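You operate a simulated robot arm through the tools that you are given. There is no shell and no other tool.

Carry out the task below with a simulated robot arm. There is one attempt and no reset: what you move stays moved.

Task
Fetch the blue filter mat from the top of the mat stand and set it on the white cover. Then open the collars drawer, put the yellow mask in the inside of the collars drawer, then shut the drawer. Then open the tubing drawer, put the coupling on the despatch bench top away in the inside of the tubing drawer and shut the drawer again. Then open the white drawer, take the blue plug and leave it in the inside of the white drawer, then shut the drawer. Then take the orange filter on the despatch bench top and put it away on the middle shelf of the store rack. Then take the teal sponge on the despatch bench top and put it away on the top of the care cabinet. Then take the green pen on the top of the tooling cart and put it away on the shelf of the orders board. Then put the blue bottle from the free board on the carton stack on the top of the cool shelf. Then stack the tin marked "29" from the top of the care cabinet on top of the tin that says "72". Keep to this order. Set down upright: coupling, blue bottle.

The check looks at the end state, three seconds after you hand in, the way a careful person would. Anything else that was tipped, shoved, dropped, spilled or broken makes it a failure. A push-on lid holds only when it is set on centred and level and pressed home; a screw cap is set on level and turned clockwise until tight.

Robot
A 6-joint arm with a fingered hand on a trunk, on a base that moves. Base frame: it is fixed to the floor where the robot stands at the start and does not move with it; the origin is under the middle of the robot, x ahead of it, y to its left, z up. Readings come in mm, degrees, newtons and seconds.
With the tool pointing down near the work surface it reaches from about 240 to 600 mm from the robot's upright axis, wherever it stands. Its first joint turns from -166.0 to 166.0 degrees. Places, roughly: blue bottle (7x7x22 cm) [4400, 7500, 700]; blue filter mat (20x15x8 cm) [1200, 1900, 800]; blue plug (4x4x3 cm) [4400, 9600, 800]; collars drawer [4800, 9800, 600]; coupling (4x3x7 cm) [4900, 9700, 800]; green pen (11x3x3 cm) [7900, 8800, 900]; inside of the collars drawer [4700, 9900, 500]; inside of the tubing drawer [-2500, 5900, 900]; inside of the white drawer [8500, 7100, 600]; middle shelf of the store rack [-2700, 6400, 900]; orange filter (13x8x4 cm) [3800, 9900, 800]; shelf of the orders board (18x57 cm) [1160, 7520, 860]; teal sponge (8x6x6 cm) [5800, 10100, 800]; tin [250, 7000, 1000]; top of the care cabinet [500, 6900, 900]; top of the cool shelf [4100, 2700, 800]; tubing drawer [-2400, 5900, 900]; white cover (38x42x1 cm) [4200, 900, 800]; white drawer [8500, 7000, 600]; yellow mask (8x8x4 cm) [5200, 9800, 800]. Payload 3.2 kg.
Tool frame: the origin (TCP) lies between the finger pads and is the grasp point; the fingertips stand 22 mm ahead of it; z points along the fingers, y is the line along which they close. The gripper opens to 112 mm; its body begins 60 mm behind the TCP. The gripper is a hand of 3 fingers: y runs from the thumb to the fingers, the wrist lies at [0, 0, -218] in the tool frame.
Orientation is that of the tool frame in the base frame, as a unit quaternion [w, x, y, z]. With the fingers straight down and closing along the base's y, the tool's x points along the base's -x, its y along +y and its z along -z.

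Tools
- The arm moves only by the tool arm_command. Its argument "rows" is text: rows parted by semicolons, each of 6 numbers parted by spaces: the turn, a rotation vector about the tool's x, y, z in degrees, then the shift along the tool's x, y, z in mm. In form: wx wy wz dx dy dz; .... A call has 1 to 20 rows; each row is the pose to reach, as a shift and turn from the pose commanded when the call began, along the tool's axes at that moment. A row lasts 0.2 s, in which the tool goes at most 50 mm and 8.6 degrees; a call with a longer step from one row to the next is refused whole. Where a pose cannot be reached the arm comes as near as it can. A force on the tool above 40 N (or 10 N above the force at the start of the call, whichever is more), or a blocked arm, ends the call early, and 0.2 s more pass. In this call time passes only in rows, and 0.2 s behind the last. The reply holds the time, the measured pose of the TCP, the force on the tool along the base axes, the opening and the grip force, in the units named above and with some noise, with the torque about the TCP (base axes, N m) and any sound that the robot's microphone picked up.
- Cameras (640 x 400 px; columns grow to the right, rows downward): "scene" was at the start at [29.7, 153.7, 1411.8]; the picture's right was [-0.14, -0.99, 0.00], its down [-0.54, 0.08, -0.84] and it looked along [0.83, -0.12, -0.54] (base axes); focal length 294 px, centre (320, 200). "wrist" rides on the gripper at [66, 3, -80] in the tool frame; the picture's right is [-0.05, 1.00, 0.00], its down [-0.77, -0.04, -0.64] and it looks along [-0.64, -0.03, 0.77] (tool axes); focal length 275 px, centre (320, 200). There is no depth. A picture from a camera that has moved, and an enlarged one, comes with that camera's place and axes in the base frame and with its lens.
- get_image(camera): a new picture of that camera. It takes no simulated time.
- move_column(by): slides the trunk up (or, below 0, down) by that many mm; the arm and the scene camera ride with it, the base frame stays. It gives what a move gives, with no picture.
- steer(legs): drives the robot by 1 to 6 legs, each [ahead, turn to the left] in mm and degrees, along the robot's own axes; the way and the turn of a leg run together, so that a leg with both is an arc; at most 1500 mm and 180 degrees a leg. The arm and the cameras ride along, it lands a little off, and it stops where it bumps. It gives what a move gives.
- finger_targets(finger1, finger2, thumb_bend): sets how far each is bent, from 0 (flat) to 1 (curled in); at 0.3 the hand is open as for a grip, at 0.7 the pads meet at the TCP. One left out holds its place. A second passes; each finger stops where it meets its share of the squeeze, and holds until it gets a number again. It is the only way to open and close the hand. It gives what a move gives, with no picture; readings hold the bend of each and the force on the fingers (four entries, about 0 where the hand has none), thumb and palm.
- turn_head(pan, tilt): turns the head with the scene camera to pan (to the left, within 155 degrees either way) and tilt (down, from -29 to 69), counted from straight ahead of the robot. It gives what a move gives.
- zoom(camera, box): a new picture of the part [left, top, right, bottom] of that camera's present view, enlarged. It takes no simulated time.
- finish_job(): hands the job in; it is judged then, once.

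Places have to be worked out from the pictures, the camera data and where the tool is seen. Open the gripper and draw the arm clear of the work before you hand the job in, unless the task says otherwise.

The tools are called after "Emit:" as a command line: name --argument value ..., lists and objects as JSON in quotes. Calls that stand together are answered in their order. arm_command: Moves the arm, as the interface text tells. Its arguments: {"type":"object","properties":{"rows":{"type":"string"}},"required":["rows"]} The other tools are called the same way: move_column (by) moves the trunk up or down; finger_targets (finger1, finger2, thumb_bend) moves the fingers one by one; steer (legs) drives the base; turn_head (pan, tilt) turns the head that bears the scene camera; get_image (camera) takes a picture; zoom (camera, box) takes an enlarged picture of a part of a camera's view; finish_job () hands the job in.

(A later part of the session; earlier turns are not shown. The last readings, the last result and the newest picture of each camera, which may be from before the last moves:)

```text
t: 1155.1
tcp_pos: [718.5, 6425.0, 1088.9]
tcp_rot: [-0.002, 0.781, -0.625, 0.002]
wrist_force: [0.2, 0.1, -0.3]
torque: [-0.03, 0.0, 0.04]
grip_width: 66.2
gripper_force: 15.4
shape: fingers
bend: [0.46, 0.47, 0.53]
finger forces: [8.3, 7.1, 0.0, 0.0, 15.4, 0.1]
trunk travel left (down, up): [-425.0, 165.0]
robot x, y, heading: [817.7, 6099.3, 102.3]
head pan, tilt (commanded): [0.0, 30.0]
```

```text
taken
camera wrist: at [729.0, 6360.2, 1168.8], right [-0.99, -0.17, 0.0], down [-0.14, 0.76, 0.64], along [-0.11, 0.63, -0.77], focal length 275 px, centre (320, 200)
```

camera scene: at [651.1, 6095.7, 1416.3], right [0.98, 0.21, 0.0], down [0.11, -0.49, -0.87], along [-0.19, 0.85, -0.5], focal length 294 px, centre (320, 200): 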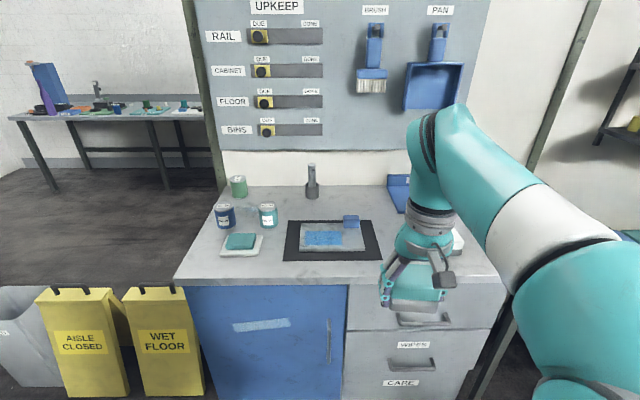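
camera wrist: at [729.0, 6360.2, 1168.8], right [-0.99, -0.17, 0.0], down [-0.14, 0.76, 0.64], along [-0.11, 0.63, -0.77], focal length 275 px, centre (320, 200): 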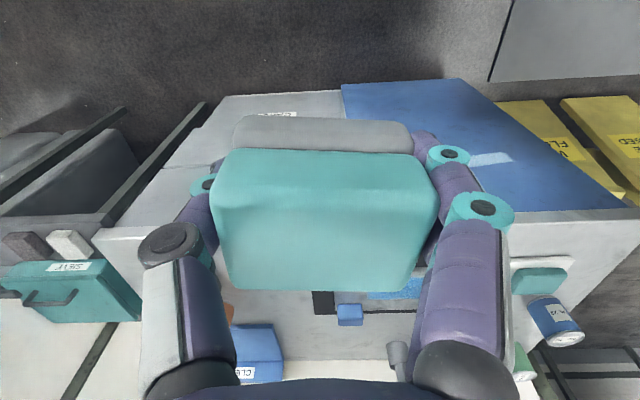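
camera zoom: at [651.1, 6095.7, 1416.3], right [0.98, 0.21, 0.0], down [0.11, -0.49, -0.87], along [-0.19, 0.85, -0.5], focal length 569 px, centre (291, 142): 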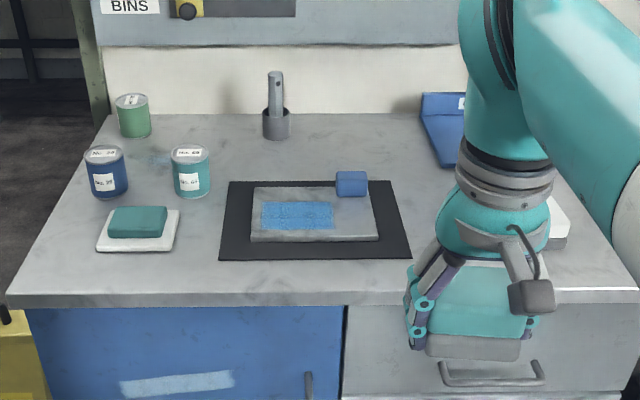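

I zoom on the tins to read their labels.

Emit:
zoom --camera "scene" --box '[205, 165, 295, 235]'

```text
5.71 times, centred on (250, 200) of scene
camera zoom: at [651.1, 6095.7, 1416.3], right [0.98, 0.21, 0.0], down [0.11, -0.49, -0.87], along [-0.19, 0.85, -0.5], focal length 1677 px, centre (720, 200)
```

zoom: 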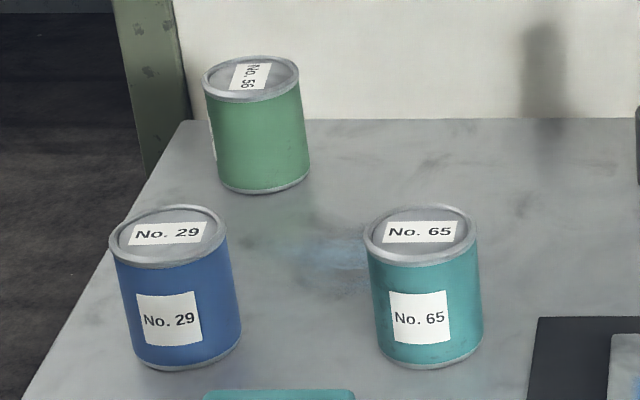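

The blue tin is No. 29 (others are 65 and 56). For the sponge, the free area right of the black mat looks suitable. I drive 200 mm nearer for a better measurement.

Emit:
steer --legs '[[150, 0]]'

Emit:
turn_head --pan -25 --tilt 38

Emit:
get_image --camera "scene"

Emit:
get_image --camera "wrist"

```text
t: 1156.4
tcp_pos: [688.6, 6572.0, 1087.4]
tcp_rot: [-0.003, 0.778, -0.628, 0.001]
wrist_force: [0.0, -0.6, -1.0]
torque: [-0.02, -0.02, 0.0]
grip_width: 66.2
gripper_force: 15.3
shape: fingers
bend: [0.46, 0.47, 0.53]
finger forces: [8.3, 7.0, 0.1, 0.1, 15.4, 0.0]
trunk travel left (down, up): [-425.0, 165.0]
robot x, y, heading: [785.6, 6245.0, 102.1]
head pan, tilt (commanded): [0.0, 30.0]
```

```text
t: 1157.3
tcp_pos: [688.9, 6571.2, 1088.8]
tcp_rot: [-0.003, 0.778, -0.628, 0.001]
wrist_force: [0.3, -0.1, -1.5]
torque: [0.02, -0.02, -0.01]
grip_width: 66.4
gripper_force: 16.1
shape: fingers
bend: [0.46, 0.47, 0.53]
finger forces: [8.4, 7.1, 0.0, 0.0, 15.4, 0.0]
trunk travel left (down, up): [-425.0, 165.0]
robot x, y, heading: [784.7, 6244.1, 101.8]
head pan, tilt (commanded): [-25.0, 38.0]
```

```text
taken
camera scene: at [657.5, 6238.1, 1404.0], right [0.97, -0.22, 0.0], down [-0.14, -0.6, -0.79], along [0.18, 0.77, -0.62], focal length 294 px, centre (320, 200)
```

scene: 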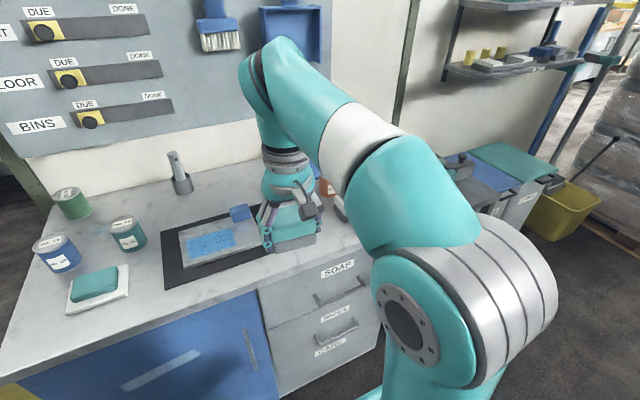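

```text
taken
camera wrist: at [698.8, 6506.4, 1168.8], right [-0.99, -0.17, 0.0], down [-0.13, 0.76, 0.64], along [-0.1, 0.63, -0.77], focal length 275 px, centre (320, 200)
```

wrist: 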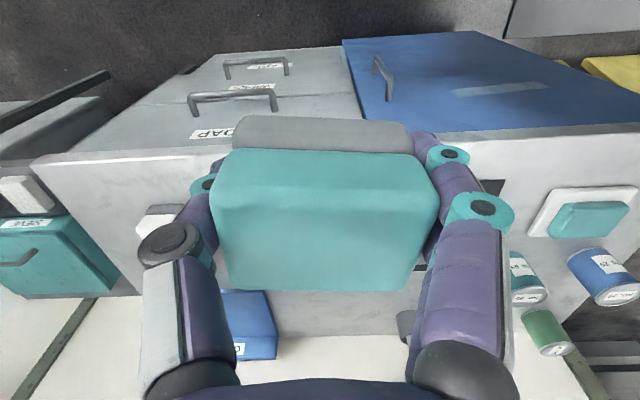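

The cabinet top is at z ≈ 857. The free spot is between the black mat's right edge and the white soap, at about (745,6790). I drive 80 mm nearer and bring the sponge over that spot with the hand turned 90°.

Emit:
steer --legs '[[80, 0]]'

Emit:
arm_command --rows "0 0 7.5 -10 -8 5; 0 0 15 -20 -17 10; 0 0 22.5 -30 -25 18; 0 0 30 -41 -34 26; 0 0 37.5 -51 -42 36; 0 0 45 -61 -50 46; 0 0 52.5 -71 -59 56; 0 0 60 -82 -67 66; 0 0 67.5 -92 -76 78; 0 0 75 -102 -84 88; 0 0 82.5 -112 -93 98; 0 0 90 -122.4 -101 108; 0 0 90 -122.4 -101 108"

Emit:
get_image --camera "wrist"

Emit:
get_image --camera "scene"

```text
t: 1158.4
tcp_pos: [672.3, 6648.7, 1089.0]
tcp_rot: [-0.002, 0.779, -0.627, 0.0]
wrist_force: [-0.2, 0.0, -0.7]
torque: [-0.03, -0.01, 0.01]
grip_width: 66.3
gripper_force: 14.8
shape: fingers
bend: [0.46, 0.47, 0.53]
finger forces: [8.5, 7.1, 0.0, 0.0, 15.4, 0.0]
trunk travel left (down, up): [-425.0, 165.0]
robot x, y, heading: [771.5, 6324.7, 102.1]
head pan, tilt (commanded): [-25.0, 38.0]
```

```text
t: 1161.2
tcp_pos: [745.2, 6790.0, 982.6]
tcp_rot: [0.003, -0.107, 0.994, 0.001]
wrist_force: [0.7, 0.1, -0.8]
torque: [0.0, 0.03, -0.02]
grip_width: 66.1
gripper_force: 16.1
shape: fingers
bend: [0.46, 0.47, 0.53]
finger forces: [8.3, 7.1, 0.0, 0.0, 15.4, 0.1]
trunk travel left (down, up): [-425.0, 165.0]
robot x, y, heading: [765.9, 6321.3, 102.2]
head pan, tilt (commanded): [-25.0, 38.0]
```

```text
taken
camera wrist: at [679.6, 6779.5, 1062.0], right [-0.17, 0.99, 0.0], down [0.76, 0.13, 0.64], along [0.63, 0.11, -0.77], focal length 275 px, centre (320, 200)
```

wrist: 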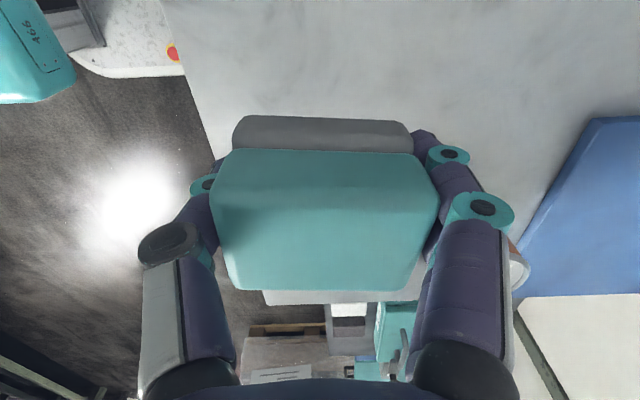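

```text
taken
camera scene: at [641.2, 6314.6, 1404.0], right [0.97, -0.22, 0.0], down [-0.14, -0.6, -0.79], along [0.18, 0.77, -0.62], focal length 294 px, centre (320, 200)
```

scene: 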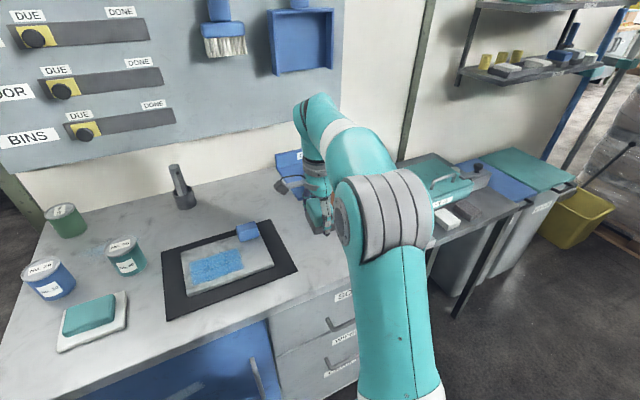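

The landing spot is clear. I lower the sponge, the last part slowly.

Emit:
arm_command --rows "0 0 0 0 0 20; 0 0 0 0 0 45; 0 0 0 0 0 65; 0 0 0 0 0 75; 0 0 0 0 0 75"

Emit:
arm_command --rows "0 0 0 0 0 4; 0 0 0 0 0 8; 0 0 0 0 0 8"

Emit:
arm_command --rows "0 0 0 0 0 3; 0 0 0 0 0 6; 0 0 0 0 0 6"

Emit:
get_image --camera "wrist"

```text
t: 1162.4
tcp_pos: [744.9, 6791.0, 905.6]
tcp_rot: [0.002, -0.106, 0.994, 0.001]
wrist_force: [-0.1, -0.5, -1.1]
torque: [0.01, 0.0, 0.0]
grip_width: 66.1
gripper_force: 15.9
shape: fingers
bend: [0.46, 0.47, 0.53]
finger forces: [8.3, 7.0, 0.1, 0.0, 15.4, 0.0]
trunk travel left (down, up): [-425.0, 165.0]
robot x, y, heading: [771.7, 6324.8, 101.9]
head pan, tilt (commanded): [-25.0, 38.0]
```

```text
t: 1163.2
tcp_pos: [745.5, 6789.9, 897.9]
tcp_rot: [0.002, -0.107, 0.994, 0.001]
wrist_force: [-0.1, 0.2, -1.5]
torque: [-0.01, 0.0, 0.04]
grip_width: 65.9
gripper_force: 15.0
shape: fingers
bend: [0.46, 0.47, 0.53]
finger forces: [8.3, 7.0, 0.0, 0.0, 15.3, 0.1]
trunk travel left (down, up): [-425.0, 165.0]
robot x, y, heading: [767.8, 6324.1, 102.4]
head pan, tilt (commanded): [-25.0, 38.0]
```

```text
t: 1164.0
tcp_pos: [744.7, 6789.5, 892.7]
tcp_rot: [0.002, -0.106, 0.994, 0.001]
wrist_force: [0.2, -0.2, -0.9]
torque: [0.0, -0.02, 0.02]
grip_width: 66.0
gripper_force: 15.3
shape: fingers
bend: [0.46, 0.47, 0.53]
finger forces: [8.3, 7.1, 0.0, 0.0, 15.2, 0.0]
trunk travel left (down, up): [-425.0, 165.0]
robot x, y, heading: [769.1, 6323.6, 101.9]
head pan, tilt (commanded): [-25.0, 38.0]
```

```text
taken
camera wrist: at [679.6, 6778.9, 972.4], right [-0.17, 0.99, 0.0], down [0.76, 0.13, 0.64], along [0.63, 0.11, -0.77], focal length 275 px, centre (320, 200)
```

wrist: 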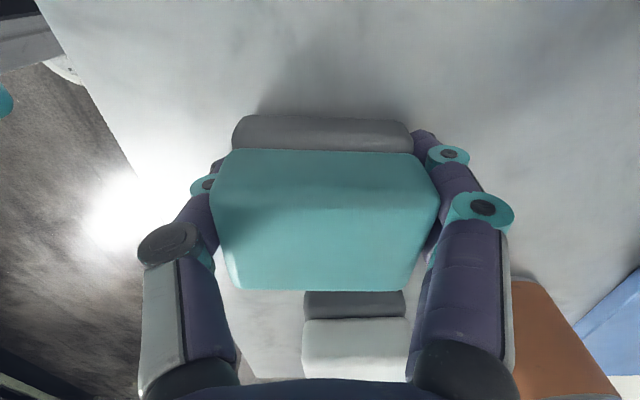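

There is a white-grey block about 20 mm beyond our sponge, still clear. I lower the last few mm.

Emit:
arm_command --rows "0 0 0 0 0 2; 0 0 0 0 0 4; 0 0 0 0 0 4"

Emit:
arm_command --rows "0 0 0 0 0 2; 0 0 0 0 0 4; 0 0 0 0 0 4"

Emit:
arm_command --rows "0 0 0 0 0 2; 0 0 0 0 0 4; 0 0 0 0 0 4"

```text
t: 1164.8
tcp_pos: [744.8, 6790.3, 889.8]
tcp_rot: [0.003, -0.106, 0.994, 0.001]
wrist_force: [0.9, 0.3, 9.1]
torque: [0.33, 0.07, -0.01]
grip_width: 66.4
gripper_force: 15.9
shape: fingers
bend: [0.46, 0.47, 0.53]
finger forces: [8.2, 7.8, 0.1, 0.1, 16.0, 0.0]
trunk travel left (down, up): [-425.0, 165.0]
robot x, y, heading: [770.2, 6324.8, 102.1]
head pan, tilt (commanded): [-25.0, 38.0]
```

```text
t: 1165.6
tcp_pos: [746.2, 6788.3, 886.7]
tcp_rot: [0.002, -0.108, 0.994, 0.003]
wrist_force: [-1.5, 2.1, 33.9]
torque: [0.27, 0.1, -0.07]
grip_width: 65.7
gripper_force: 16.6
shape: fingers
bend: [0.47, 0.49, 0.54]
finger forces: [9.2, 8.5, 0.0, 0.0, 15.2, 0.0]
trunk travel left (down, up): [-425.0, 165.0]
robot x, y, heading: [767.5, 6321.8, 102.3]
head pan, tilt (commanded): [-25.0, 38.0]
```

```text
t: 1166.0
tcp_pos: [745.9, 6789.7, 886.9]
tcp_rot: [0.002, -0.106, 0.994, 0.007]
wrist_force: [-0.4, -1.6, 23.6]
torque: [0.11, 0.01, -0.07]
grip_width: 66.2
gripper_force: 15.9
shape: fingers
bend: [0.48, 0.5, 0.54]
finger forces: [8.1, 7.5, 0.1, 0.0, 16.5, 0.0]
trunk travel left (down, up): [-425.0, 165.0]
robot x, y, heading: [770.6, 6325.9, 102.3]
head pan, tilt (commanded): [-25.0, 38.0]
stopped in row 2: the force on the tool passed its limit at 47 N (the readings are from after the stop); the commanded pose is now the measured one
```

The sponge rests on the cabinet top. I ease up 3 mm, open the fingers and lift clear.

Emit:
arm_command --rows "0 0 0 0 0 -3; 0 0 0 0 0 -3"

Emit:
finger_targets --finger1 0.34 --finger2 0.34 --thumb_bend 0.34

Emit:
arm_command --rows "0 0 0 0 0 -10; 0 0 0 0 0 -35; 0 0 0 0 0 -70; 0 0 0 0 0 -110; 0 0 0 0 0 -150; 0 0 0 0 0 -190; 0 0 0 0 0 -190"

Emit:
get_image --camera "wrist"

Emit:
get_image --camera "scene"

```text
t: 1166.6
tcp_pos: [745.3, 6790.8, 887.4]
tcp_rot: [0.002, -0.106, 0.994, 0.004]
wrist_force: [1.3, -0.3, 9.0]
torque: [0.3, 0.02, -0.03]
grip_width: 65.9
gripper_force: 15.7
shape: fingers
bend: [0.48, 0.5, 0.54]
finger forces: [7.8, 7.5, 0.0, 0.0, 16.2, 0.1]
trunk travel left (down, up): [-425.0, 165.0]
robot x, y, heading: [770.0, 6321.0, 102.3]
head pan, tilt (commanded): [-25.0, 38.0]
```

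```text
t: 1167.6
tcp_pos: [743.9, 6790.7, 886.8]
tcp_rot: [0.002, -0.108, 0.994, 0.003]
wrist_force: [0.4, -0.2, 0.6]
torque: [0.02, -0.01, 0.02]
grip_width: 100.4
gripper_force: 0.1
shape: fingers
bend: [0.34, 0.34, 0.34]
finger forces: [0.1, 0.0, 0.0, 0.0, 0.0, 0.0]
trunk travel left (down, up): [-425.0, 165.0]
robot x, y, heading: [773.6, 6327.1, 102.0]
head pan, tilt (commanded): [-25.0, 38.0]
```

```text
t: 1169.2
tcp_pos: [743.8, 6790.4, 1075.7]
tcp_rot: [0.002, -0.107, 0.994, 0.004]
wrist_force: [-0.4, 0.8, 0.4]
torque: [-0.02, 0.02, 0.0]
grip_width: 100.3
gripper_force: 0.0
shape: fingers
bend: [0.34, 0.34, 0.34]
finger forces: [0.0, 0.1, 0.1, 0.1, 0.0, 0.0]
trunk travel left (down, up): [-425.0, 165.0]
robot x, y, heading: [770.1, 6322.2, 102.0]
head pan, tilt (commanded): [-25.0, 38.0]
```

```text
taken
camera wrist: at [678.7, 6778.7, 1156.0], right [-0.17, 0.99, 0.01], down [0.76, 0.12, 0.64], along [0.63, 0.11, -0.77], focal length 275 px, centre (320, 200)
```

wrist: 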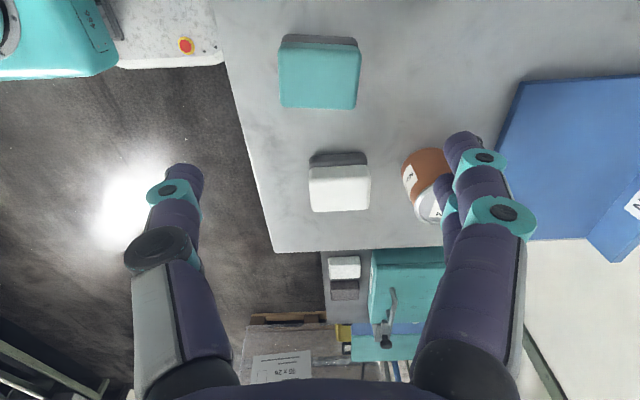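

```text
taken
camera scene: at [641.2, 6314.4, 1404.0], right [0.97, -0.22, 0.0], down [-0.14, -0.6, -0.79], along [0.18, 0.77, -0.62], focal length 294 px, centre (320, 200)
```

scene: 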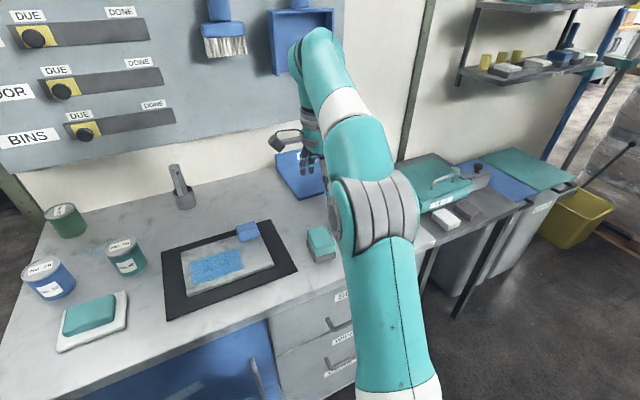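

The sponge lies on the cabinet top. The orange-brown cylinder at right is another tin with a label; I zoom in to read it.

Emit:
zoom --camera "wrist" --box '[380, 130, 480, 240]'

```text
3.64 times, centred on (430, 185) of wrist
camera zoom: at [678.7, 6778.7, 1156.0], right [-0.17, 0.99, 0.01], down [0.76, 0.12, 0.64], along [0.63, 0.11, -0.77], focal length 1001 px, centre (-80, 254)
```

zoom: 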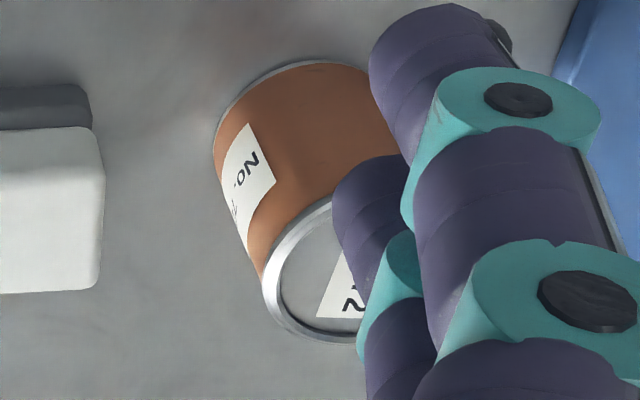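

I retract the arm and look at that tin with the scene camera.

Emit:
arm_command --rows "0 0 -7.5 8 -10 -5; 0 0 -15 16 -20 -10; 0 0 -22.5 25 -30 -14; 0 0 -30 33 -40 -14; 0 0 -37.5 42 -50 -14; 0 0 -45 50 -60 -14; 0 0 -52.5 58 -70 -14; 0 0 -60 67 -80 -14; 0 0 -67.5 75 -90 -14; 0 0 -75 83 -101 -14; 0 0 -82.5 92 -111 -14; 0 0 -90 100 -121 -14; 0 0 -90 100 -121 -14"

Emit:
turn_head --pan -35 --tilt 35

Emit:
get_image --camera "scene"

Emit:
get_image --camera "wrist"

```text
t: 1172.0
tcp_pos: [672.7, 6649.9, 1090.5]
tcp_rot: [-0.005, 0.779, -0.627, -0.001]
wrist_force: [0.2, -0.2, 0.7]
torque: [0.02, -0.01, -0.01]
grip_width: 100.3
gripper_force: 0.2
shape: fingers
bend: [0.34, 0.34, 0.34]
finger forces: [0.0, 0.1, 0.0, 0.0, 0.0, 0.1]
trunk travel left (down, up): [-425.0, 165.0]
robot x, y, heading: [772.4, 6322.8, 102.2]
head pan, tilt (commanded): [-25.0, 38.0]
```

```text
t: 1172.7
tcp_pos: [672.4, 6649.4, 1091.1]
tcp_rot: [-0.004, 0.778, -0.628, -0.001]
wrist_force: [0.3, 0.6, -0.4]
torque: [0.01, -0.01, -0.01]
grip_width: 100.3
gripper_force: 0.1
shape: fingers
bend: [0.34, 0.34, 0.34]
finger forces: [0.0, 0.0, 0.1, 0.0, 0.1, 0.1]
trunk travel left (down, up): [-425.0, 165.0]
robot x, y, heading: [769.2, 6321.9, 102.1]
head pan, tilt (commanded): [-35.0, 35.0]
```

```text
taken
camera scene: at [656.2, 6311.4, 1408.5], right [0.92, -0.39, 0.0], down [-0.22, -0.53, -0.82], along [0.32, 0.75, -0.57], focal length 294 px, centre (320, 200)
```

scene: 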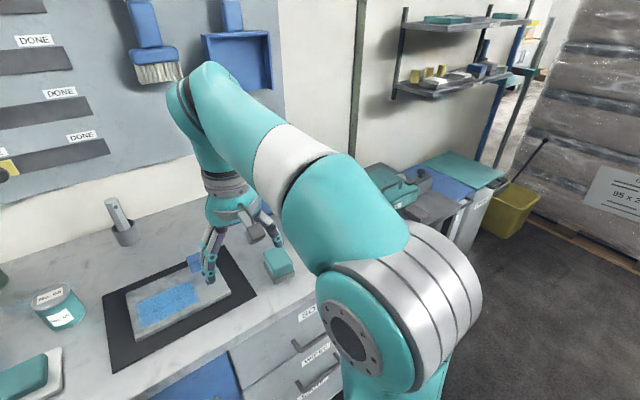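

```text
taken
camera wrist: at [682.9, 6584.6, 1169.7], right [-0.99, -0.17, -0.01], down [-0.13, 0.76, 0.64], along [-0.1, 0.63, -0.77], focal length 275 px, centre (320, 200)
```

wrist: 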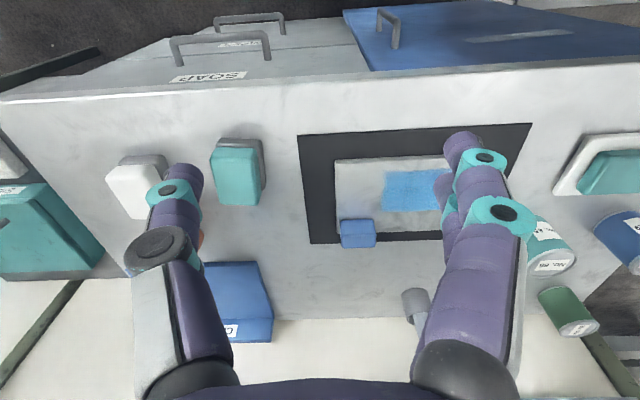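

I leave the cabinet and drive back east for the green pen on the tooling cart.

Emit:
steer --legs '[[-230, 0], [0, -111.3], [1200, 0], [1010, 0], [0, 21.1], [1200, 0]]'

```text
t: 1196.6
tcp_pos: [4552.4, 6081.8, 1090.9]
tcp_rot: [0.004, -0.094, 0.996, -0.002]
wrist_force: [-0.2, 0.1, 0.1]
torque: [0.01, 0.01, 0.03]
grip_width: 100.5
gripper_force: 0.1
shape: fingers
bend: [0.34, 0.34, 0.34]
finger forces: [0.0, 0.0, 0.0, 0.0, 0.0, 0.0]
trunk travel left (down, up): [-425.0, 165.0]
robot x, y, heading: [4220.9, 5991.2, 10.7]
head pan, tilt (commanded): [-35.0, 35.0]
```

I continue through the narrow part and up to the tooling cart.

Emit:
steer --legs '[[0, 2.2], [1209, 0], [0, -4.1], [1480, 0], [0, 78], [1000, 0]]'

Emit:
turn_head --pan -30 --tilt 25

Emit:
get_image --camera "scene"

```text
t: 1218.5
tcp_pos: [6890.6, 7823.3, 1089.8]
tcp_rot: [0.004, -0.689, 0.725, 0.0]
wrist_force: [-0.5, -0.3, 0.0]
torque: [-0.01, 0.03, -0.01]
grip_width: 100.3
gripper_force: 0.1
shape: fingers
bend: [0.34, 0.34, 0.34]
finger forces: [0.0, 0.0, 0.0, 0.1, 0.0, 0.0]
trunk travel left (down, up): [-425.0, 165.0]
robot x, y, heading: [6897.9, 7479.8, 86.6]
head pan, tilt (commanded): [-35.0, 35.0]
```

```text
t: 1219.2
tcp_pos: [6892.1, 7823.0, 1090.8]
tcp_rot: [0.004, -0.688, 0.726, 0.001]
wrist_force: [-0.6, -0.6, 0.6]
torque: [-0.03, 0.01, 0.05]
grip_width: 100.2
gripper_force: 0.0
shape: fingers
bend: [0.34, 0.34, 0.34]
finger forces: [0.0, 0.1, 0.0, 0.0, 0.0, 0.0]
trunk travel left (down, up): [-425.0, 165.0]
robot x, y, heading: [6900.1, 7479.0, 86.9]
head pan, tilt (commanded): [-30.0, 25.0]
```

```text
taken
camera scene: at [6782.9, 7508.7, 1424.2], right [0.84, -0.55, 0.0], down [-0.23, -0.35, -0.91], along [0.5, 0.76, -0.42], focal length 294 px, centre (320, 200)
```

scene: 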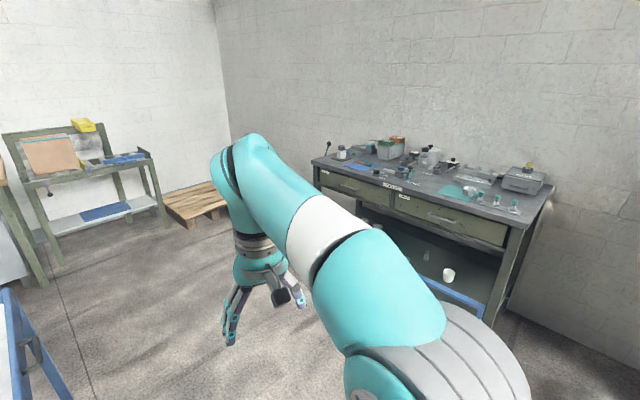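

I drive up alongside and turn to face the tooling cart.

Emit:
steer --legs '[[1080, 0], [0, -73]]'

Emit:
turn_head --pan 0 --tilt 28

Emit:
get_image --camera "scene"

Emit:
zoom --camera "scene" --box '[180, 120, 460, 260]'

```text
t: 1227.9
tcp_pos: [7292.3, 8651.7, 1091.0]
tcp_rot: [0.004, -0.114, 0.993, -0.003]
wrist_force: [-0.8, 0.3, -0.1]
torque: [-0.01, 0.02, 0.04]
grip_width: 100.4
gripper_force: 0.0
shape: fingers
bend: [0.34, 0.34, 0.34]
finger forces: [0.1, 0.0, 0.1, 0.1, 0.0, 0.0]
trunk travel left (down, up): [-425.0, 165.0]
robot x, y, heading: [6969.6, 8550.2, 12.9]
head pan, tilt (commanded): [-30.0, 25.0]
```

```text
t: 1228.8
tcp_pos: [7293.0, 8651.1, 1089.8]
tcp_rot: [0.003, -0.113, 0.994, -0.003]
wrist_force: [-0.2, 0.1, -0.5]
torque: [-0.04, 0.0, 0.01]
grip_width: 100.5
gripper_force: 0.0
shape: fingers
bend: [0.34, 0.34, 0.34]
finger forces: [0.1, 0.0, 0.0, 0.1, 0.0, 0.0]
trunk travel left (down, up): [-425.0, 165.0]
robot x, y, heading: [6965.0, 8548.8, 12.8]
head pan, tilt (commanded): [0.0, 28.0]
```

```text
taken
camera scene: at [6961.5, 8718.1, 1419.5], right [0.22, -0.97, 0.0], down [-0.46, -0.1, -0.88], along [0.86, 0.2, -0.47], focal length 294 px, centre (320, 200)
```

scene: 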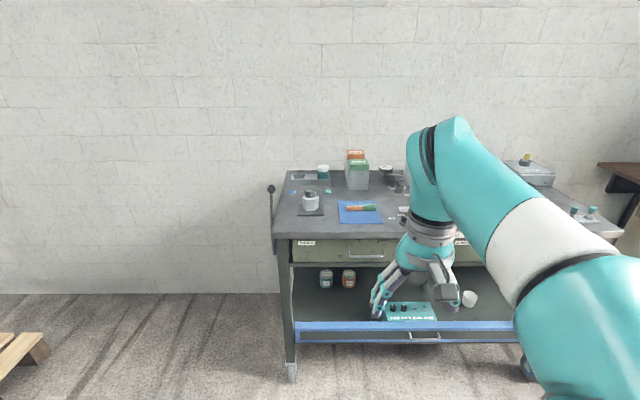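

```text
2.29 times, centred on (320, 190) of scene
camera zoom: at [6961.5, 8718.1, 1419.5], right [0.22, -0.97, 0.0], down [-0.46, -0.1, -0.88], along [0.86, 0.2, -0.47], focal length 671 px, centre (320, 223)
```

zoom: 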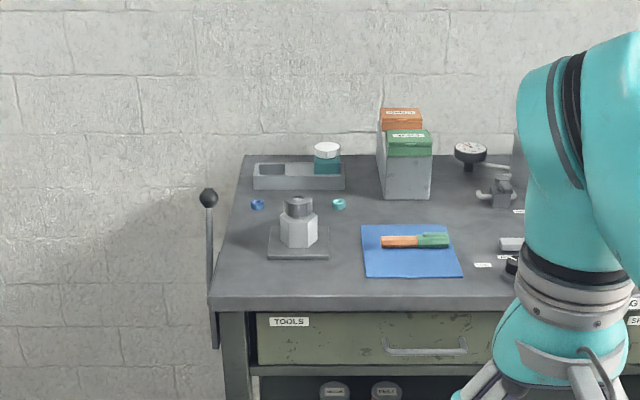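

The green and orange pens lie together on a blue cloth near the cart's edge. I drive closer to look from above.

Emit:
steer --legs '[[470, 1]]'

Emit:
turn_head --pan 0 --tilt 48

Emit:
get_image --camera "scene"

Emit:
get_image --camera "wrist"

Emit:
zoom --camera "scene" --box '[240, 140, 420, 260]'

```text
t: 1231.6
tcp_pos: [7748.0, 8769.2, 1089.9]
tcp_rot: [0.003, -0.125, 0.992, -0.002]
wrist_force: [-0.8, 0.8, 0.0]
torque: [-0.03, 0.01, 0.03]
grip_width: 100.4
gripper_force: 0.0
shape: fingers
bend: [0.34, 0.34, 0.34]
finger forces: [0.1, 0.1, 0.0, 0.0, 0.0, 0.0]
trunk travel left (down, up): [-425.0, 165.0]
robot x, y, heading: [7423.0, 8659.8, 14.5]
head pan, tilt (commanded): [0.0, 28.0]
```

```text
t: 1232.5
tcp_pos: [7747.5, 8768.4, 1090.1]
tcp_rot: [0.004, -0.125, 0.992, -0.002]
wrist_force: [0.0, 0.5, 0.1]
torque: [0.0, -0.01, 0.02]
grip_width: 100.4
gripper_force: 0.1
shape: fingers
bend: [0.34, 0.34, 0.34]
finger forces: [0.0, 0.0, 0.0, 0.0, 0.0, 0.0]
trunk travel left (down, up): [-425.0, 165.0]
robot x, y, heading: [7424.1, 8657.5, 14.0]
head pan, tilt (commanded): [0.0, 48.0]
```

```text
taken
camera scene: at [7403.5, 8825.2, 1389.6], right [0.25, -0.97, 0.0], down [-0.72, -0.18, -0.67], along [0.65, 0.16, -0.74], focal length 294 px, centre (320, 200)
```

scene: 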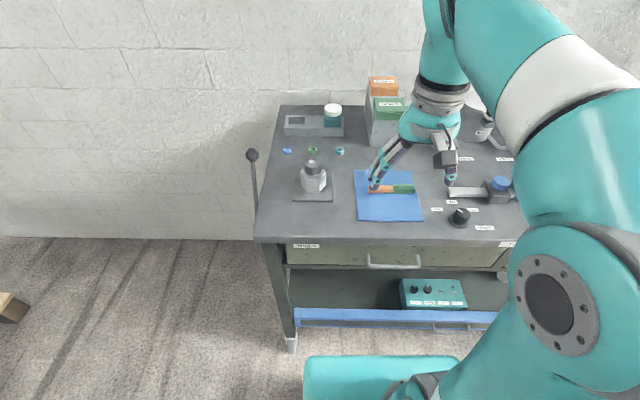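

```text
taken
camera wrist: at [7682.2, 8755.9, 1169.7], right [-0.2, 0.98, -0.01], down [0.75, 0.16, 0.64], along [0.63, 0.13, -0.77], focal length 275 px, centre (320, 200)
```

wrist: 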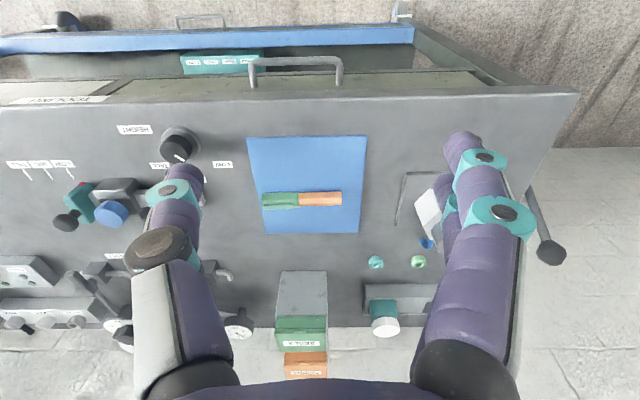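

```text
3.33 times, centred on (330, 200) of scene
camera zoom: at [7403.5, 8825.2, 1389.6], right [0.25, -0.97, 0.0], down [-0.72, -0.18, -0.67], along [0.65, 0.16, -0.74], focal length 978 px, centre (287, 200)
```

zoom: 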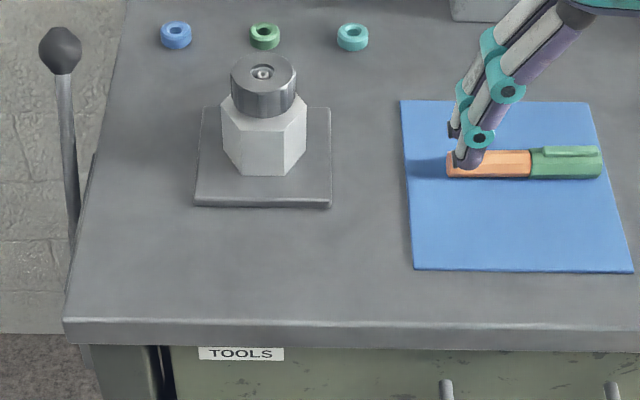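

It is a single pen with an orange body and green cap, about 11 cm long, at (7903,8778), lying parallel to the cart's edge. I turn the hand 90° over it.

Emit:
finger_targets --finger1 0.46 --finger2 0.46 --thumb_bend 0.46

Emit:
arm_command --rows "0 0 7.5 -13 -2 5; 0 0 15 -26 -5 10; 0 0 22.5 -38 -7 16; 0 0 30 -51 -10 24; 0 0 37.5 -64 -12 32; 0 0 45 -77 -15 42; 0 0 52.5 -89 -17 52; 0 0 60 -102 -20 62; 0 0 67.5 -115 -22 72; 0 0 75 -128 -24 82; 0 0 82.5 -140 -27 92; 0 0 90 -153 -29.3 100; 0 0 90 -153 -29.3 100"

Emit:
get_image --camera "wrist"

Emit:
get_image --camera "scene"

```text
t: 1233.5
tcp_pos: [7748.3, 8769.8, 1090.5]
tcp_rot: [0.003, -0.124, 0.992, -0.002]
wrist_force: [-0.4, -0.1, -0.3]
torque: [0.02, 0.0, -0.02]
grip_width: 67.6
gripper_force: 0.1
shape: fingers
bend: [0.46, 0.46, 0.46]
finger forces: [0.1, 0.0, 0.1, 0.0, 0.0, 0.0]
trunk travel left (down, up): [-425.0, 165.0]
robot x, y, heading: [7424.9, 8660.3, 14.3]
head pan, tilt (commanded): [0.0, 48.0]
```

```text
t: 1236.3
tcp_pos: [7904.9, 8776.8, 991.2]
tcp_rot: [0.004, 0.614, 0.789, 0.0]
wrist_force: [-0.2, 0.3, 0.1]
torque: [0.0, -0.01, 0.0]
grip_width: 67.1
gripper_force: 0.1
shape: fingers
bend: [0.46, 0.46, 0.46]
finger forces: [0.1, 0.0, 0.0, 0.0, 0.1, 0.0]
trunk travel left (down, up): [-425.0, 165.0]
robot x, y, heading: [7426.4, 8655.7, 14.1]
head pan, tilt (commanded): [0.0, 48.0]
```

```text
taken
camera wrist: at [7891.6, 8842.4, 1069.6], right [0.98, 0.2, 0.01], down [0.15, -0.75, 0.64], along [0.13, -0.63, -0.77], focal length 275 px, centre (320, 200)
```

wrist: 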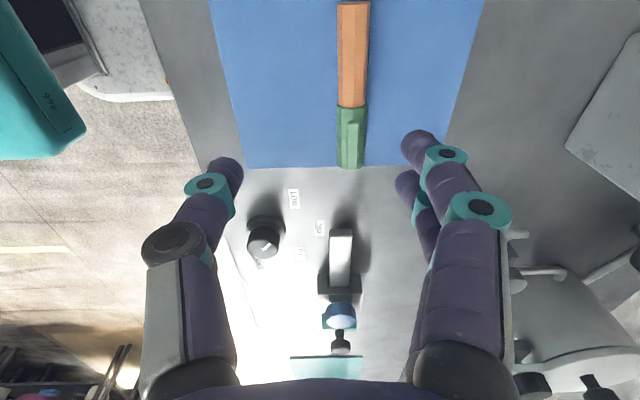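

```text
taken
camera scene: at [7403.6, 8825.2, 1389.5], right [0.25, -0.97, 0.0], down [-0.72, -0.18, -0.67], along [0.65, 0.16, -0.74], focal length 294 px, centre (320, 200)
```

scene: 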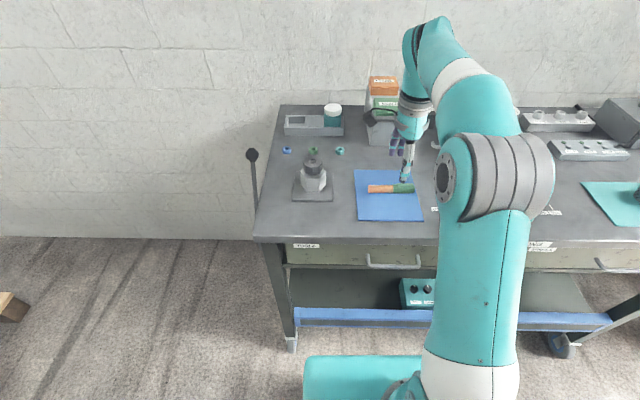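

The pen is about 19 mm further forward. I correct and descend 55 mm for another look.

Emit:
arm_command --rows "0 0 0 0 10 15; 0 0 0 0 19 30; 0 0 0 0 19 45; 0 0 0 0 19 55; 0 0 0 0 19 55"

Emit:
get_image --camera "wrist"

```text
t: 1237.5
tcp_pos: [7923.6, 8782.5, 936.2]
tcp_rot: [0.004, 0.613, 0.79, 0.002]
wrist_force: [0.4, 0.1, -0.5]
torque: [-0.01, -0.01, 0.03]
grip_width: 67.0
gripper_force: 0.0
shape: fingers
bend: [0.46, 0.46, 0.46]
finger forces: [0.0, 0.0, 0.0, 0.1, 0.0, 0.0]
trunk travel left (down, up): [-425.0, 165.0]
robot x, y, heading: [7426.9, 8657.3, 14.3]
head pan, tilt (commanded): [0.0, 48.0]
```

```text
taken
camera wrist: at [7909.5, 8847.9, 1015.9], right [0.98, 0.2, 0.01], down [0.15, -0.75, 0.64], along [0.13, -0.63, -0.77], focal length 275 px, centre (320, 200)
```

wrist: 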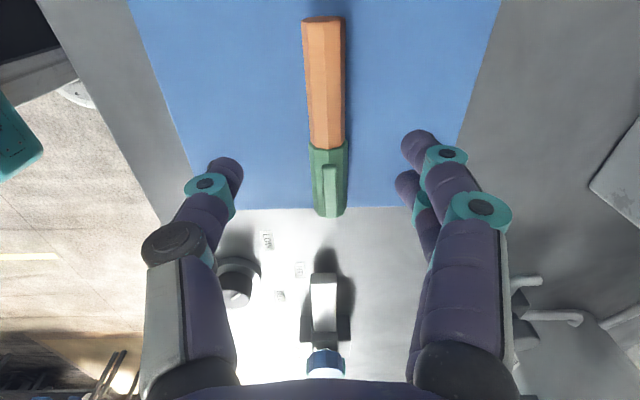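

The pen's centre is at about z 876. I narrow the fingers and descend another 38 mm, then check.

Emit:
finger_targets --finger1 0.53 --finger2 0.53 --thumb_bend 0.53

Emit:
arm_command --rows "0 0 0 -2 2 15; 0 0 0 -4 3 30; 0 0 0 -4 3 38; 0 0 0 -4 3 38"

Emit:
get_image --camera "wrist"

Emit:
zoom --camera "scene" --box '[340, 90, 480, 240]'

```text
t: 1238.5
tcp_pos: [7922.5, 8779.9, 936.0]
tcp_rot: [0.004, 0.614, 0.789, 0.001]
wrist_force: [0.4, 0.2, 0.1]
torque: [-0.02, 0.0, -0.01]
grip_width: 47.2
gripper_force: 0.0
shape: fingers
bend: [0.53, 0.53, 0.53]
finger forces: [0.1, 0.0, 0.1, 0.0, 0.0, 0.0]
trunk travel left (down, up): [-425.0, 165.0]
robot x, y, heading: [7424.5, 8659.6, 14.3]
head pan, tilt (commanded): [0.0, 48.0]
```

```text
t: 1239.5
tcp_pos: [7928.0, 8779.5, 898.0]
tcp_rot: [0.004, 0.613, 0.79, 0.0]
wrist_force: [-1.1, -0.3, 0.2]
torque: [-0.03, -0.01, 0.01]
grip_width: 47.1
gripper_force: 0.1
shape: fingers
bend: [0.53, 0.53, 0.53]
finger forces: [0.0, 0.0, 0.0, 0.1, 0.0, 0.0]
trunk travel left (down, up): [-425.0, 165.0]
robot x, y, heading: [7421.7, 8659.5, 14.3]
head pan, tilt (commanded): [0.0, 48.0]
```

```text
taken
camera wrist: at [7913.7, 8844.3, 977.5], right [0.98, 0.2, 0.01], down [0.15, -0.75, 0.64], along [0.13, -0.63, -0.77], focal length 275 px, centre (320, 200)
```

wrist: 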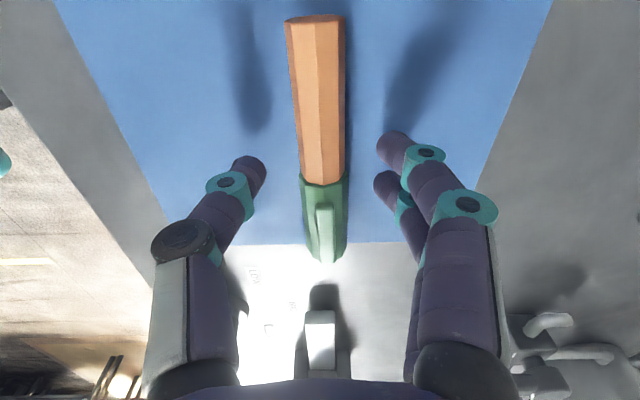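

```text
2.67 times, centred on (410, 165) of scene
camera zoom: at [7403.5, 8825.2, 1389.5], right [0.25, -0.97, 0.0], down [-0.72, -0.18, -0.67], along [0.65, 0.16, -0.74], focal length 783 px, centre (80, 293)
```

zoom: 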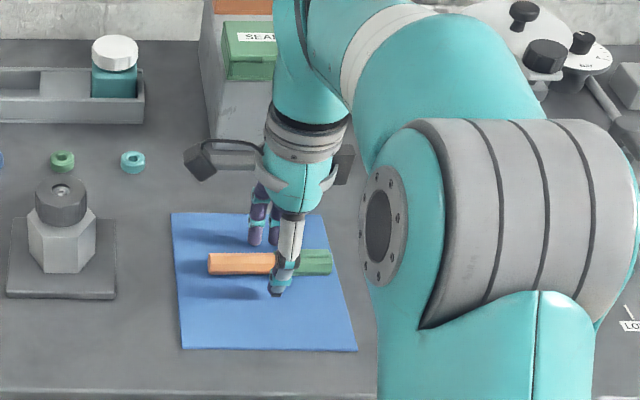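

The pen's centre is now about 12 mm below the TCP. I lower 6 mm and close.

Emit:
arm_command --rows "0 0 0 -2 0 3; 0 0 0 -4 1 6; 0 0 0 -4 1 6"

Emit:
finger_targets --finger1 0.72 --finger2 0.72 --thumb_bend 0.72

Emit:
get_image --camera "wrist"

```text
t: 1240.3
tcp_pos: [7929.6, 8775.4, 891.7]
tcp_rot: [0.004, 0.614, 0.79, 0.001]
wrist_force: [-0.5, -0.2, 0.1]
torque: [0.0, 0.01, 0.02]
grip_width: 47.3
gripper_force: 0.1
shape: fingers
bend: [0.53, 0.53, 0.53]
finger forces: [0.1, 0.0, 0.0, 0.0, 0.0, 0.0]
trunk travel left (down, up): [-425.0, 165.0]
robot x, y, heading: [7426.5, 8657.4, 14.1]
head pan, tilt (commanded): [0.0, 48.0]
```

```text
t: 1241.3
tcp_pos: [7929.3, 8774.8, 893.2]
tcp_rot: [0.005, 0.613, 0.79, 0.002]
wrist_force: [0.3, -0.1, 0.6]
torque: [-0.02, -0.01, -0.03]
grip_width: 17.2
gripper_force: 9.9
shape: fingers
bend: [0.67, 0.67, 0.66]
finger forces: [5.1, 5.2, 0.0, 0.0, 10.2, 0.1]
trunk travel left (down, up): [-425.0, 165.0]
robot x, y, heading: [7423.2, 8660.0, 13.9]
head pan, tilt (commanded): [0.0, 48.0]
```

```text
taken
camera wrist: at [7915.4, 8841.1, 972.2], right [0.98, 0.2, 0.01], down [0.15, -0.75, 0.64], along [0.13, -0.63, -0.77], focal length 275 px, centre (320, 200)
```

wrist: 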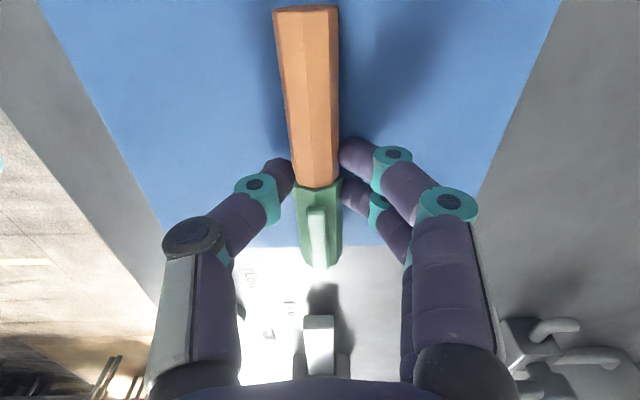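

The pen is gripped by all fingers. I firm up slightly and lift.

Emit:
finger_targets --finger1 0.76 --finger2 0.76 --thumb_bend 0.76

Emit:
arm_command --rows "0 0 0 0 0 -10; 0 0 0 0 0 -35; 0 0 0 0 0 -70; 0 0 0 0 0 -110; 0 0 0 0 0 -110"

Emit:
get_image --camera "wrist"

```text
t: 1242.3
tcp_pos: [7929.2, 8775.1, 892.4]
tcp_rot: [0.004, 0.613, 0.79, 0.001]
wrist_force: [0.4, 0.1, 0.1]
torque: [0.03, 0.01, 0.0]
grip_width: 16.5
gripper_force: 15.8
shape: fingers
bend: [0.72, 0.72, 0.66]
finger forces: [8.0, 8.1, 0.0, 0.0, 15.9, 0.0]
trunk travel left (down, up): [-425.0, 165.0]
robot x, y, heading: [7423.7, 8657.3, 14.2]
head pan, tilt (commanded): [0.0, 48.0]
```

```text
t: 1243.5
tcp_pos: [7927.3, 8776.3, 1004.0]
tcp_rot: [0.005, 0.613, 0.79, 0.001]
wrist_force: [-0.4, 0.6, -0.5]
torque: [-0.03, 0.02, 0.02]
grip_width: 16.6
gripper_force: 16.0
shape: fingers
bend: [0.72, 0.72, 0.66]
finger forces: [8.0, 7.9, 0.0, 0.0, 15.9, 0.0]
trunk travel left (down, up): [-425.0, 165.0]
robot x, y, heading: [7422.0, 8659.2, 14.5]
head pan, tilt (commanded): [0.0, 48.0]
```

```text
taken
camera wrist: at [7913.5, 8842.0, 1082.9], right [0.98, 0.2, 0.01], down [0.15, -0.75, 0.64], along [0.13, -0.63, -0.77], focal length 275 px, centre (320, 200)
```

wrist: 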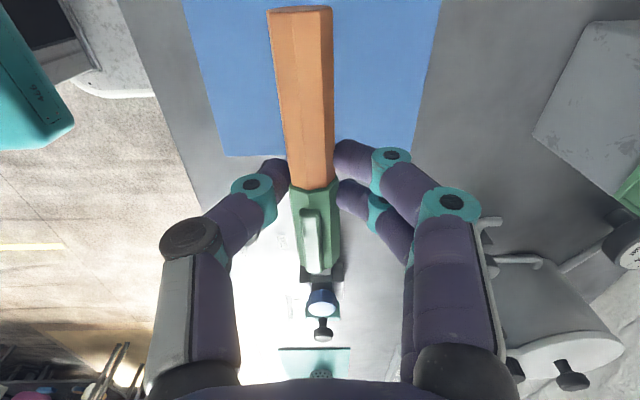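

The pen is level in the hand. I retract and drive to the orders board in the north aisle.

Emit:
arm_command --rows "0 0 0 0 -10 -25; 0 0 0 5 -30 -50; 0 0 0 12 -55 -70; 0 0 0 19 -85 -82; 0 0 0 26 -115 -86; 0 0 0 32 -145 -86; 0 0 0 36 -165 -86; 0 0 0 39 -177 -86; 0 0 0 39 -177 -86"

Emit:
steer --legs '[[-450, 0], [0, 80], [405, 0], [0, 86]]'

```text
t: 1245.5
tcp_pos: [7747.9, 8771.2, 1087.3]
tcp_rot: [0.004, 0.613, 0.79, 0.001]
wrist_force: [0.6, 0.5, 0.2]
torque: [0.01, 0.01, 0.02]
grip_width: 16.3
gripper_force: 15.8
shape: fingers
bend: [0.72, 0.72, 0.66]
finger forces: [7.8, 8.0, 0.0, 0.0, 15.9, 0.0]
trunk travel left (down, up): [-425.0, 165.0]
robot x, y, heading: [7426.1, 8658.6, 13.9]
head pan, tilt (commanded): [0.0, 48.0]
```

```text
t: 1257.3
tcp_pos: [6613.0, 8927.8, 1086.7]
tcp_rot: [-0.001, -0.697, 0.717, 0.004]
wrist_force: [-0.4, 0.2, 0.5]
torque: [-0.01, -0.01, -0.03]
grip_width: 16.2
gripper_force: 15.4
shape: fingers
bend: [0.72, 0.72, 0.66]
finger forces: [7.4, 7.4, 0.0, 0.1, 14.8, 0.0]
trunk travel left (down, up): [-425.0, 165.0]
robot x, y, heading: [6957.2, 8947.2, 178.3]
head pan, tilt (commanded): [0.0, 48.0]
```

I continue west along the bench and then down the north aisle.

Emit:
steer --legs '[[0, 1.2], [1000, 0], [957, 0], [0, 13.4], [1300, 0], [1224, 0]]'

Emit:
steer --legs '[[0, 1], [1150, 0], [0, 90]]'

Emit:
turn_head --pan 0 --tilt 30

Emit:
get_image --camera "scene"

```text
t: 1280.4
tcp_pos: [2157.5, 8427.6, 1088.9]
tcp_rot: [0.001, 0.77, -0.638, -0.004]
wrist_force: [0.2, 0.0, 0.1]
torque: [0.0, 0.0, -0.01]
grip_width: 16.1
gripper_force: 14.9
shape: fingers
bend: [0.72, 0.72, 0.66]
finger forces: [7.3, 7.5, 0.1, 0.0, 14.7, 0.0]
trunk travel left (down, up): [-425.0, 165.0]
robot x, y, heading: [2485.0, 8519.7, -169.6]
head pan, tilt (commanded): [0.0, 48.0]
```

```text
t: 1290.3
tcp_pos: [1433.8, 7965.3, 1088.2]
tcp_rot: [0.004, 0.997, 0.075, -0.003]
wrist_force: [-0.2, 0.3, -0.8]
torque: [0.02, -0.03, 0.0]
grip_width: 16.0
gripper_force: 14.7
shape: fingers
bend: [0.72, 0.72, 0.66]
finger forces: [7.1, 7.1, 0.1, 0.0, 14.5, 0.0]
trunk travel left (down, up): [-425.0, 165.0]
robot x, y, heading: [1356.0, 8300.7, -81.8]
head pan, tilt (commanded): [0.0, 48.0]
```

```text
t: 1291.1
tcp_pos: [1433.2, 7965.1, 1087.4]
tcp_rot: [0.004, 0.997, 0.074, -0.002]
wrist_force: [0.2, -0.3, 0.0]
torque: [-0.03, 0.02, 0.0]
grip_width: 16.1
gripper_force: 14.2
shape: fingers
bend: [0.72, 0.72, 0.66]
finger forces: [7.1, 7.2, 0.0, 0.0, 14.4, 0.0]
trunk travel left (down, up): [-425.0, 165.0]
robot x, y, heading: [1356.5, 8301.4, -81.8]
head pan, tilt (commanded): [0.0, 30.0]
```

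```text
taken
camera scene: at [1525.3, 8292.2, 1416.2], right [-0.99, -0.15, 0.0], down [-0.07, 0.5, -0.87], along [0.13, -0.86, -0.5], focal length 294 px, centre (320, 200)
```

scene: 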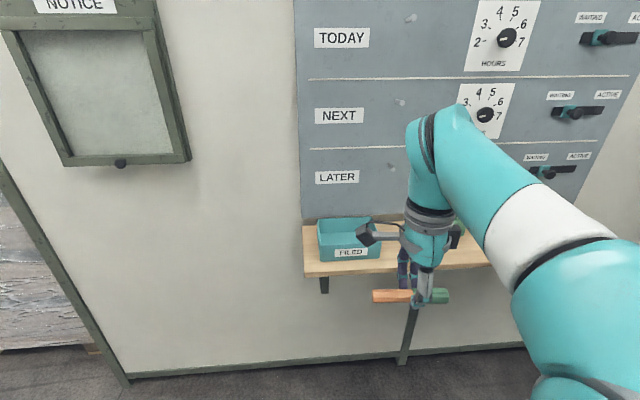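

The shelf's free part is further right (west), at about (1160,7520). I shift west and nearer, then face it squarely.

Emit:
steer --legs '[[0, -30], [270, 0], [0, 36]]'

Emit:
turn_head --pan -15 --tilt 38

Emit:
get_image --camera "scene"

Emit:
get_image --camera "wrist"

```text
t: 1296.2
tcp_pos: [1362.1, 7721.1, 1088.0]
tcp_rot: [0.003, 0.993, 0.121, -0.002]
wrist_force: [0.6, 0.6, -0.4]
torque: [0.0, -0.01, 0.0]
grip_width: 15.7
gripper_force: 14.7
shape: fingers
bend: [0.72, 0.73, 0.66]
finger forces: [7.2, 7.2, 0.0, 0.0, 14.2, 0.0]
trunk travel left (down, up): [-425.0, 165.0]
robot x, y, heading: [1254.8, 8044.9, -76.4]
head pan, tilt (commanded): [0.0, 30.0]
```

```text
t: 1297.0
tcp_pos: [1361.8, 7720.4, 1087.2]
tcp_rot: [0.004, 0.993, 0.121, -0.002]
wrist_force: [0.7, -0.3, 0.2]
torque: [0.03, 0.03, 0.01]
grip_width: 15.6
gripper_force: 14.9
shape: fingers
bend: [0.72, 0.73, 0.66]
finger forces: [7.2, 7.0, 0.0, 0.0, 14.2, 0.0]
trunk travel left (down, up): [-425.0, 165.0]
robot x, y, heading: [1253.1, 8044.2, -76.2]
head pan, tilt (commanded): [-15.0, 38.0]
```

```text
taken
camera scene: at [1400.2, 8057.1, 1404.0], right [-1.0, 0.02, 0.0], down [0.01, 0.62, -0.79], along [-0.02, -0.79, -0.62], focal length 294 px, centre (320, 200)
```

scene: 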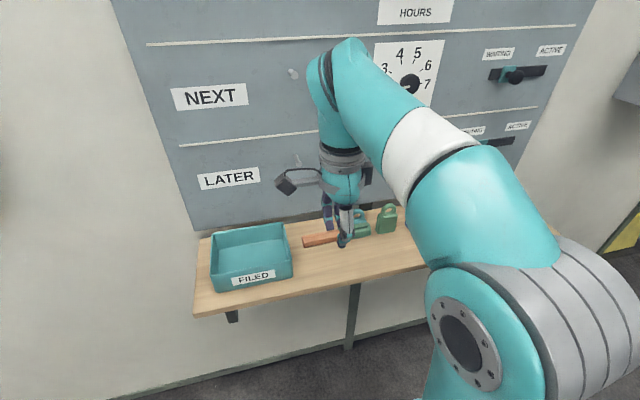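

```text
taken
camera wrist: at [1427.4, 7734.9, 1167.4], right [0.19, -0.98, 0.01], down [-0.75, -0.14, 0.64], along [-0.63, -0.13, -0.77], focal length 275 px, centre (320, 200)
```

wrist: 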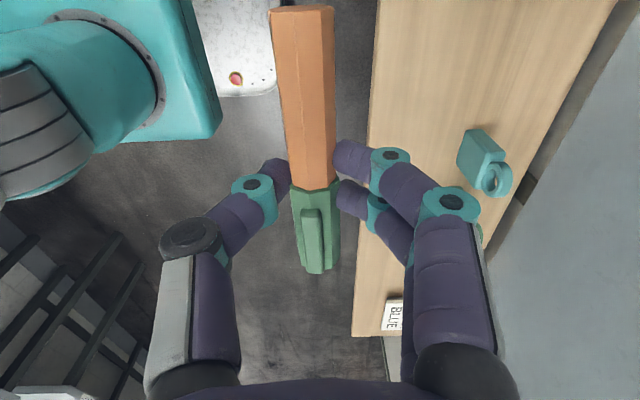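

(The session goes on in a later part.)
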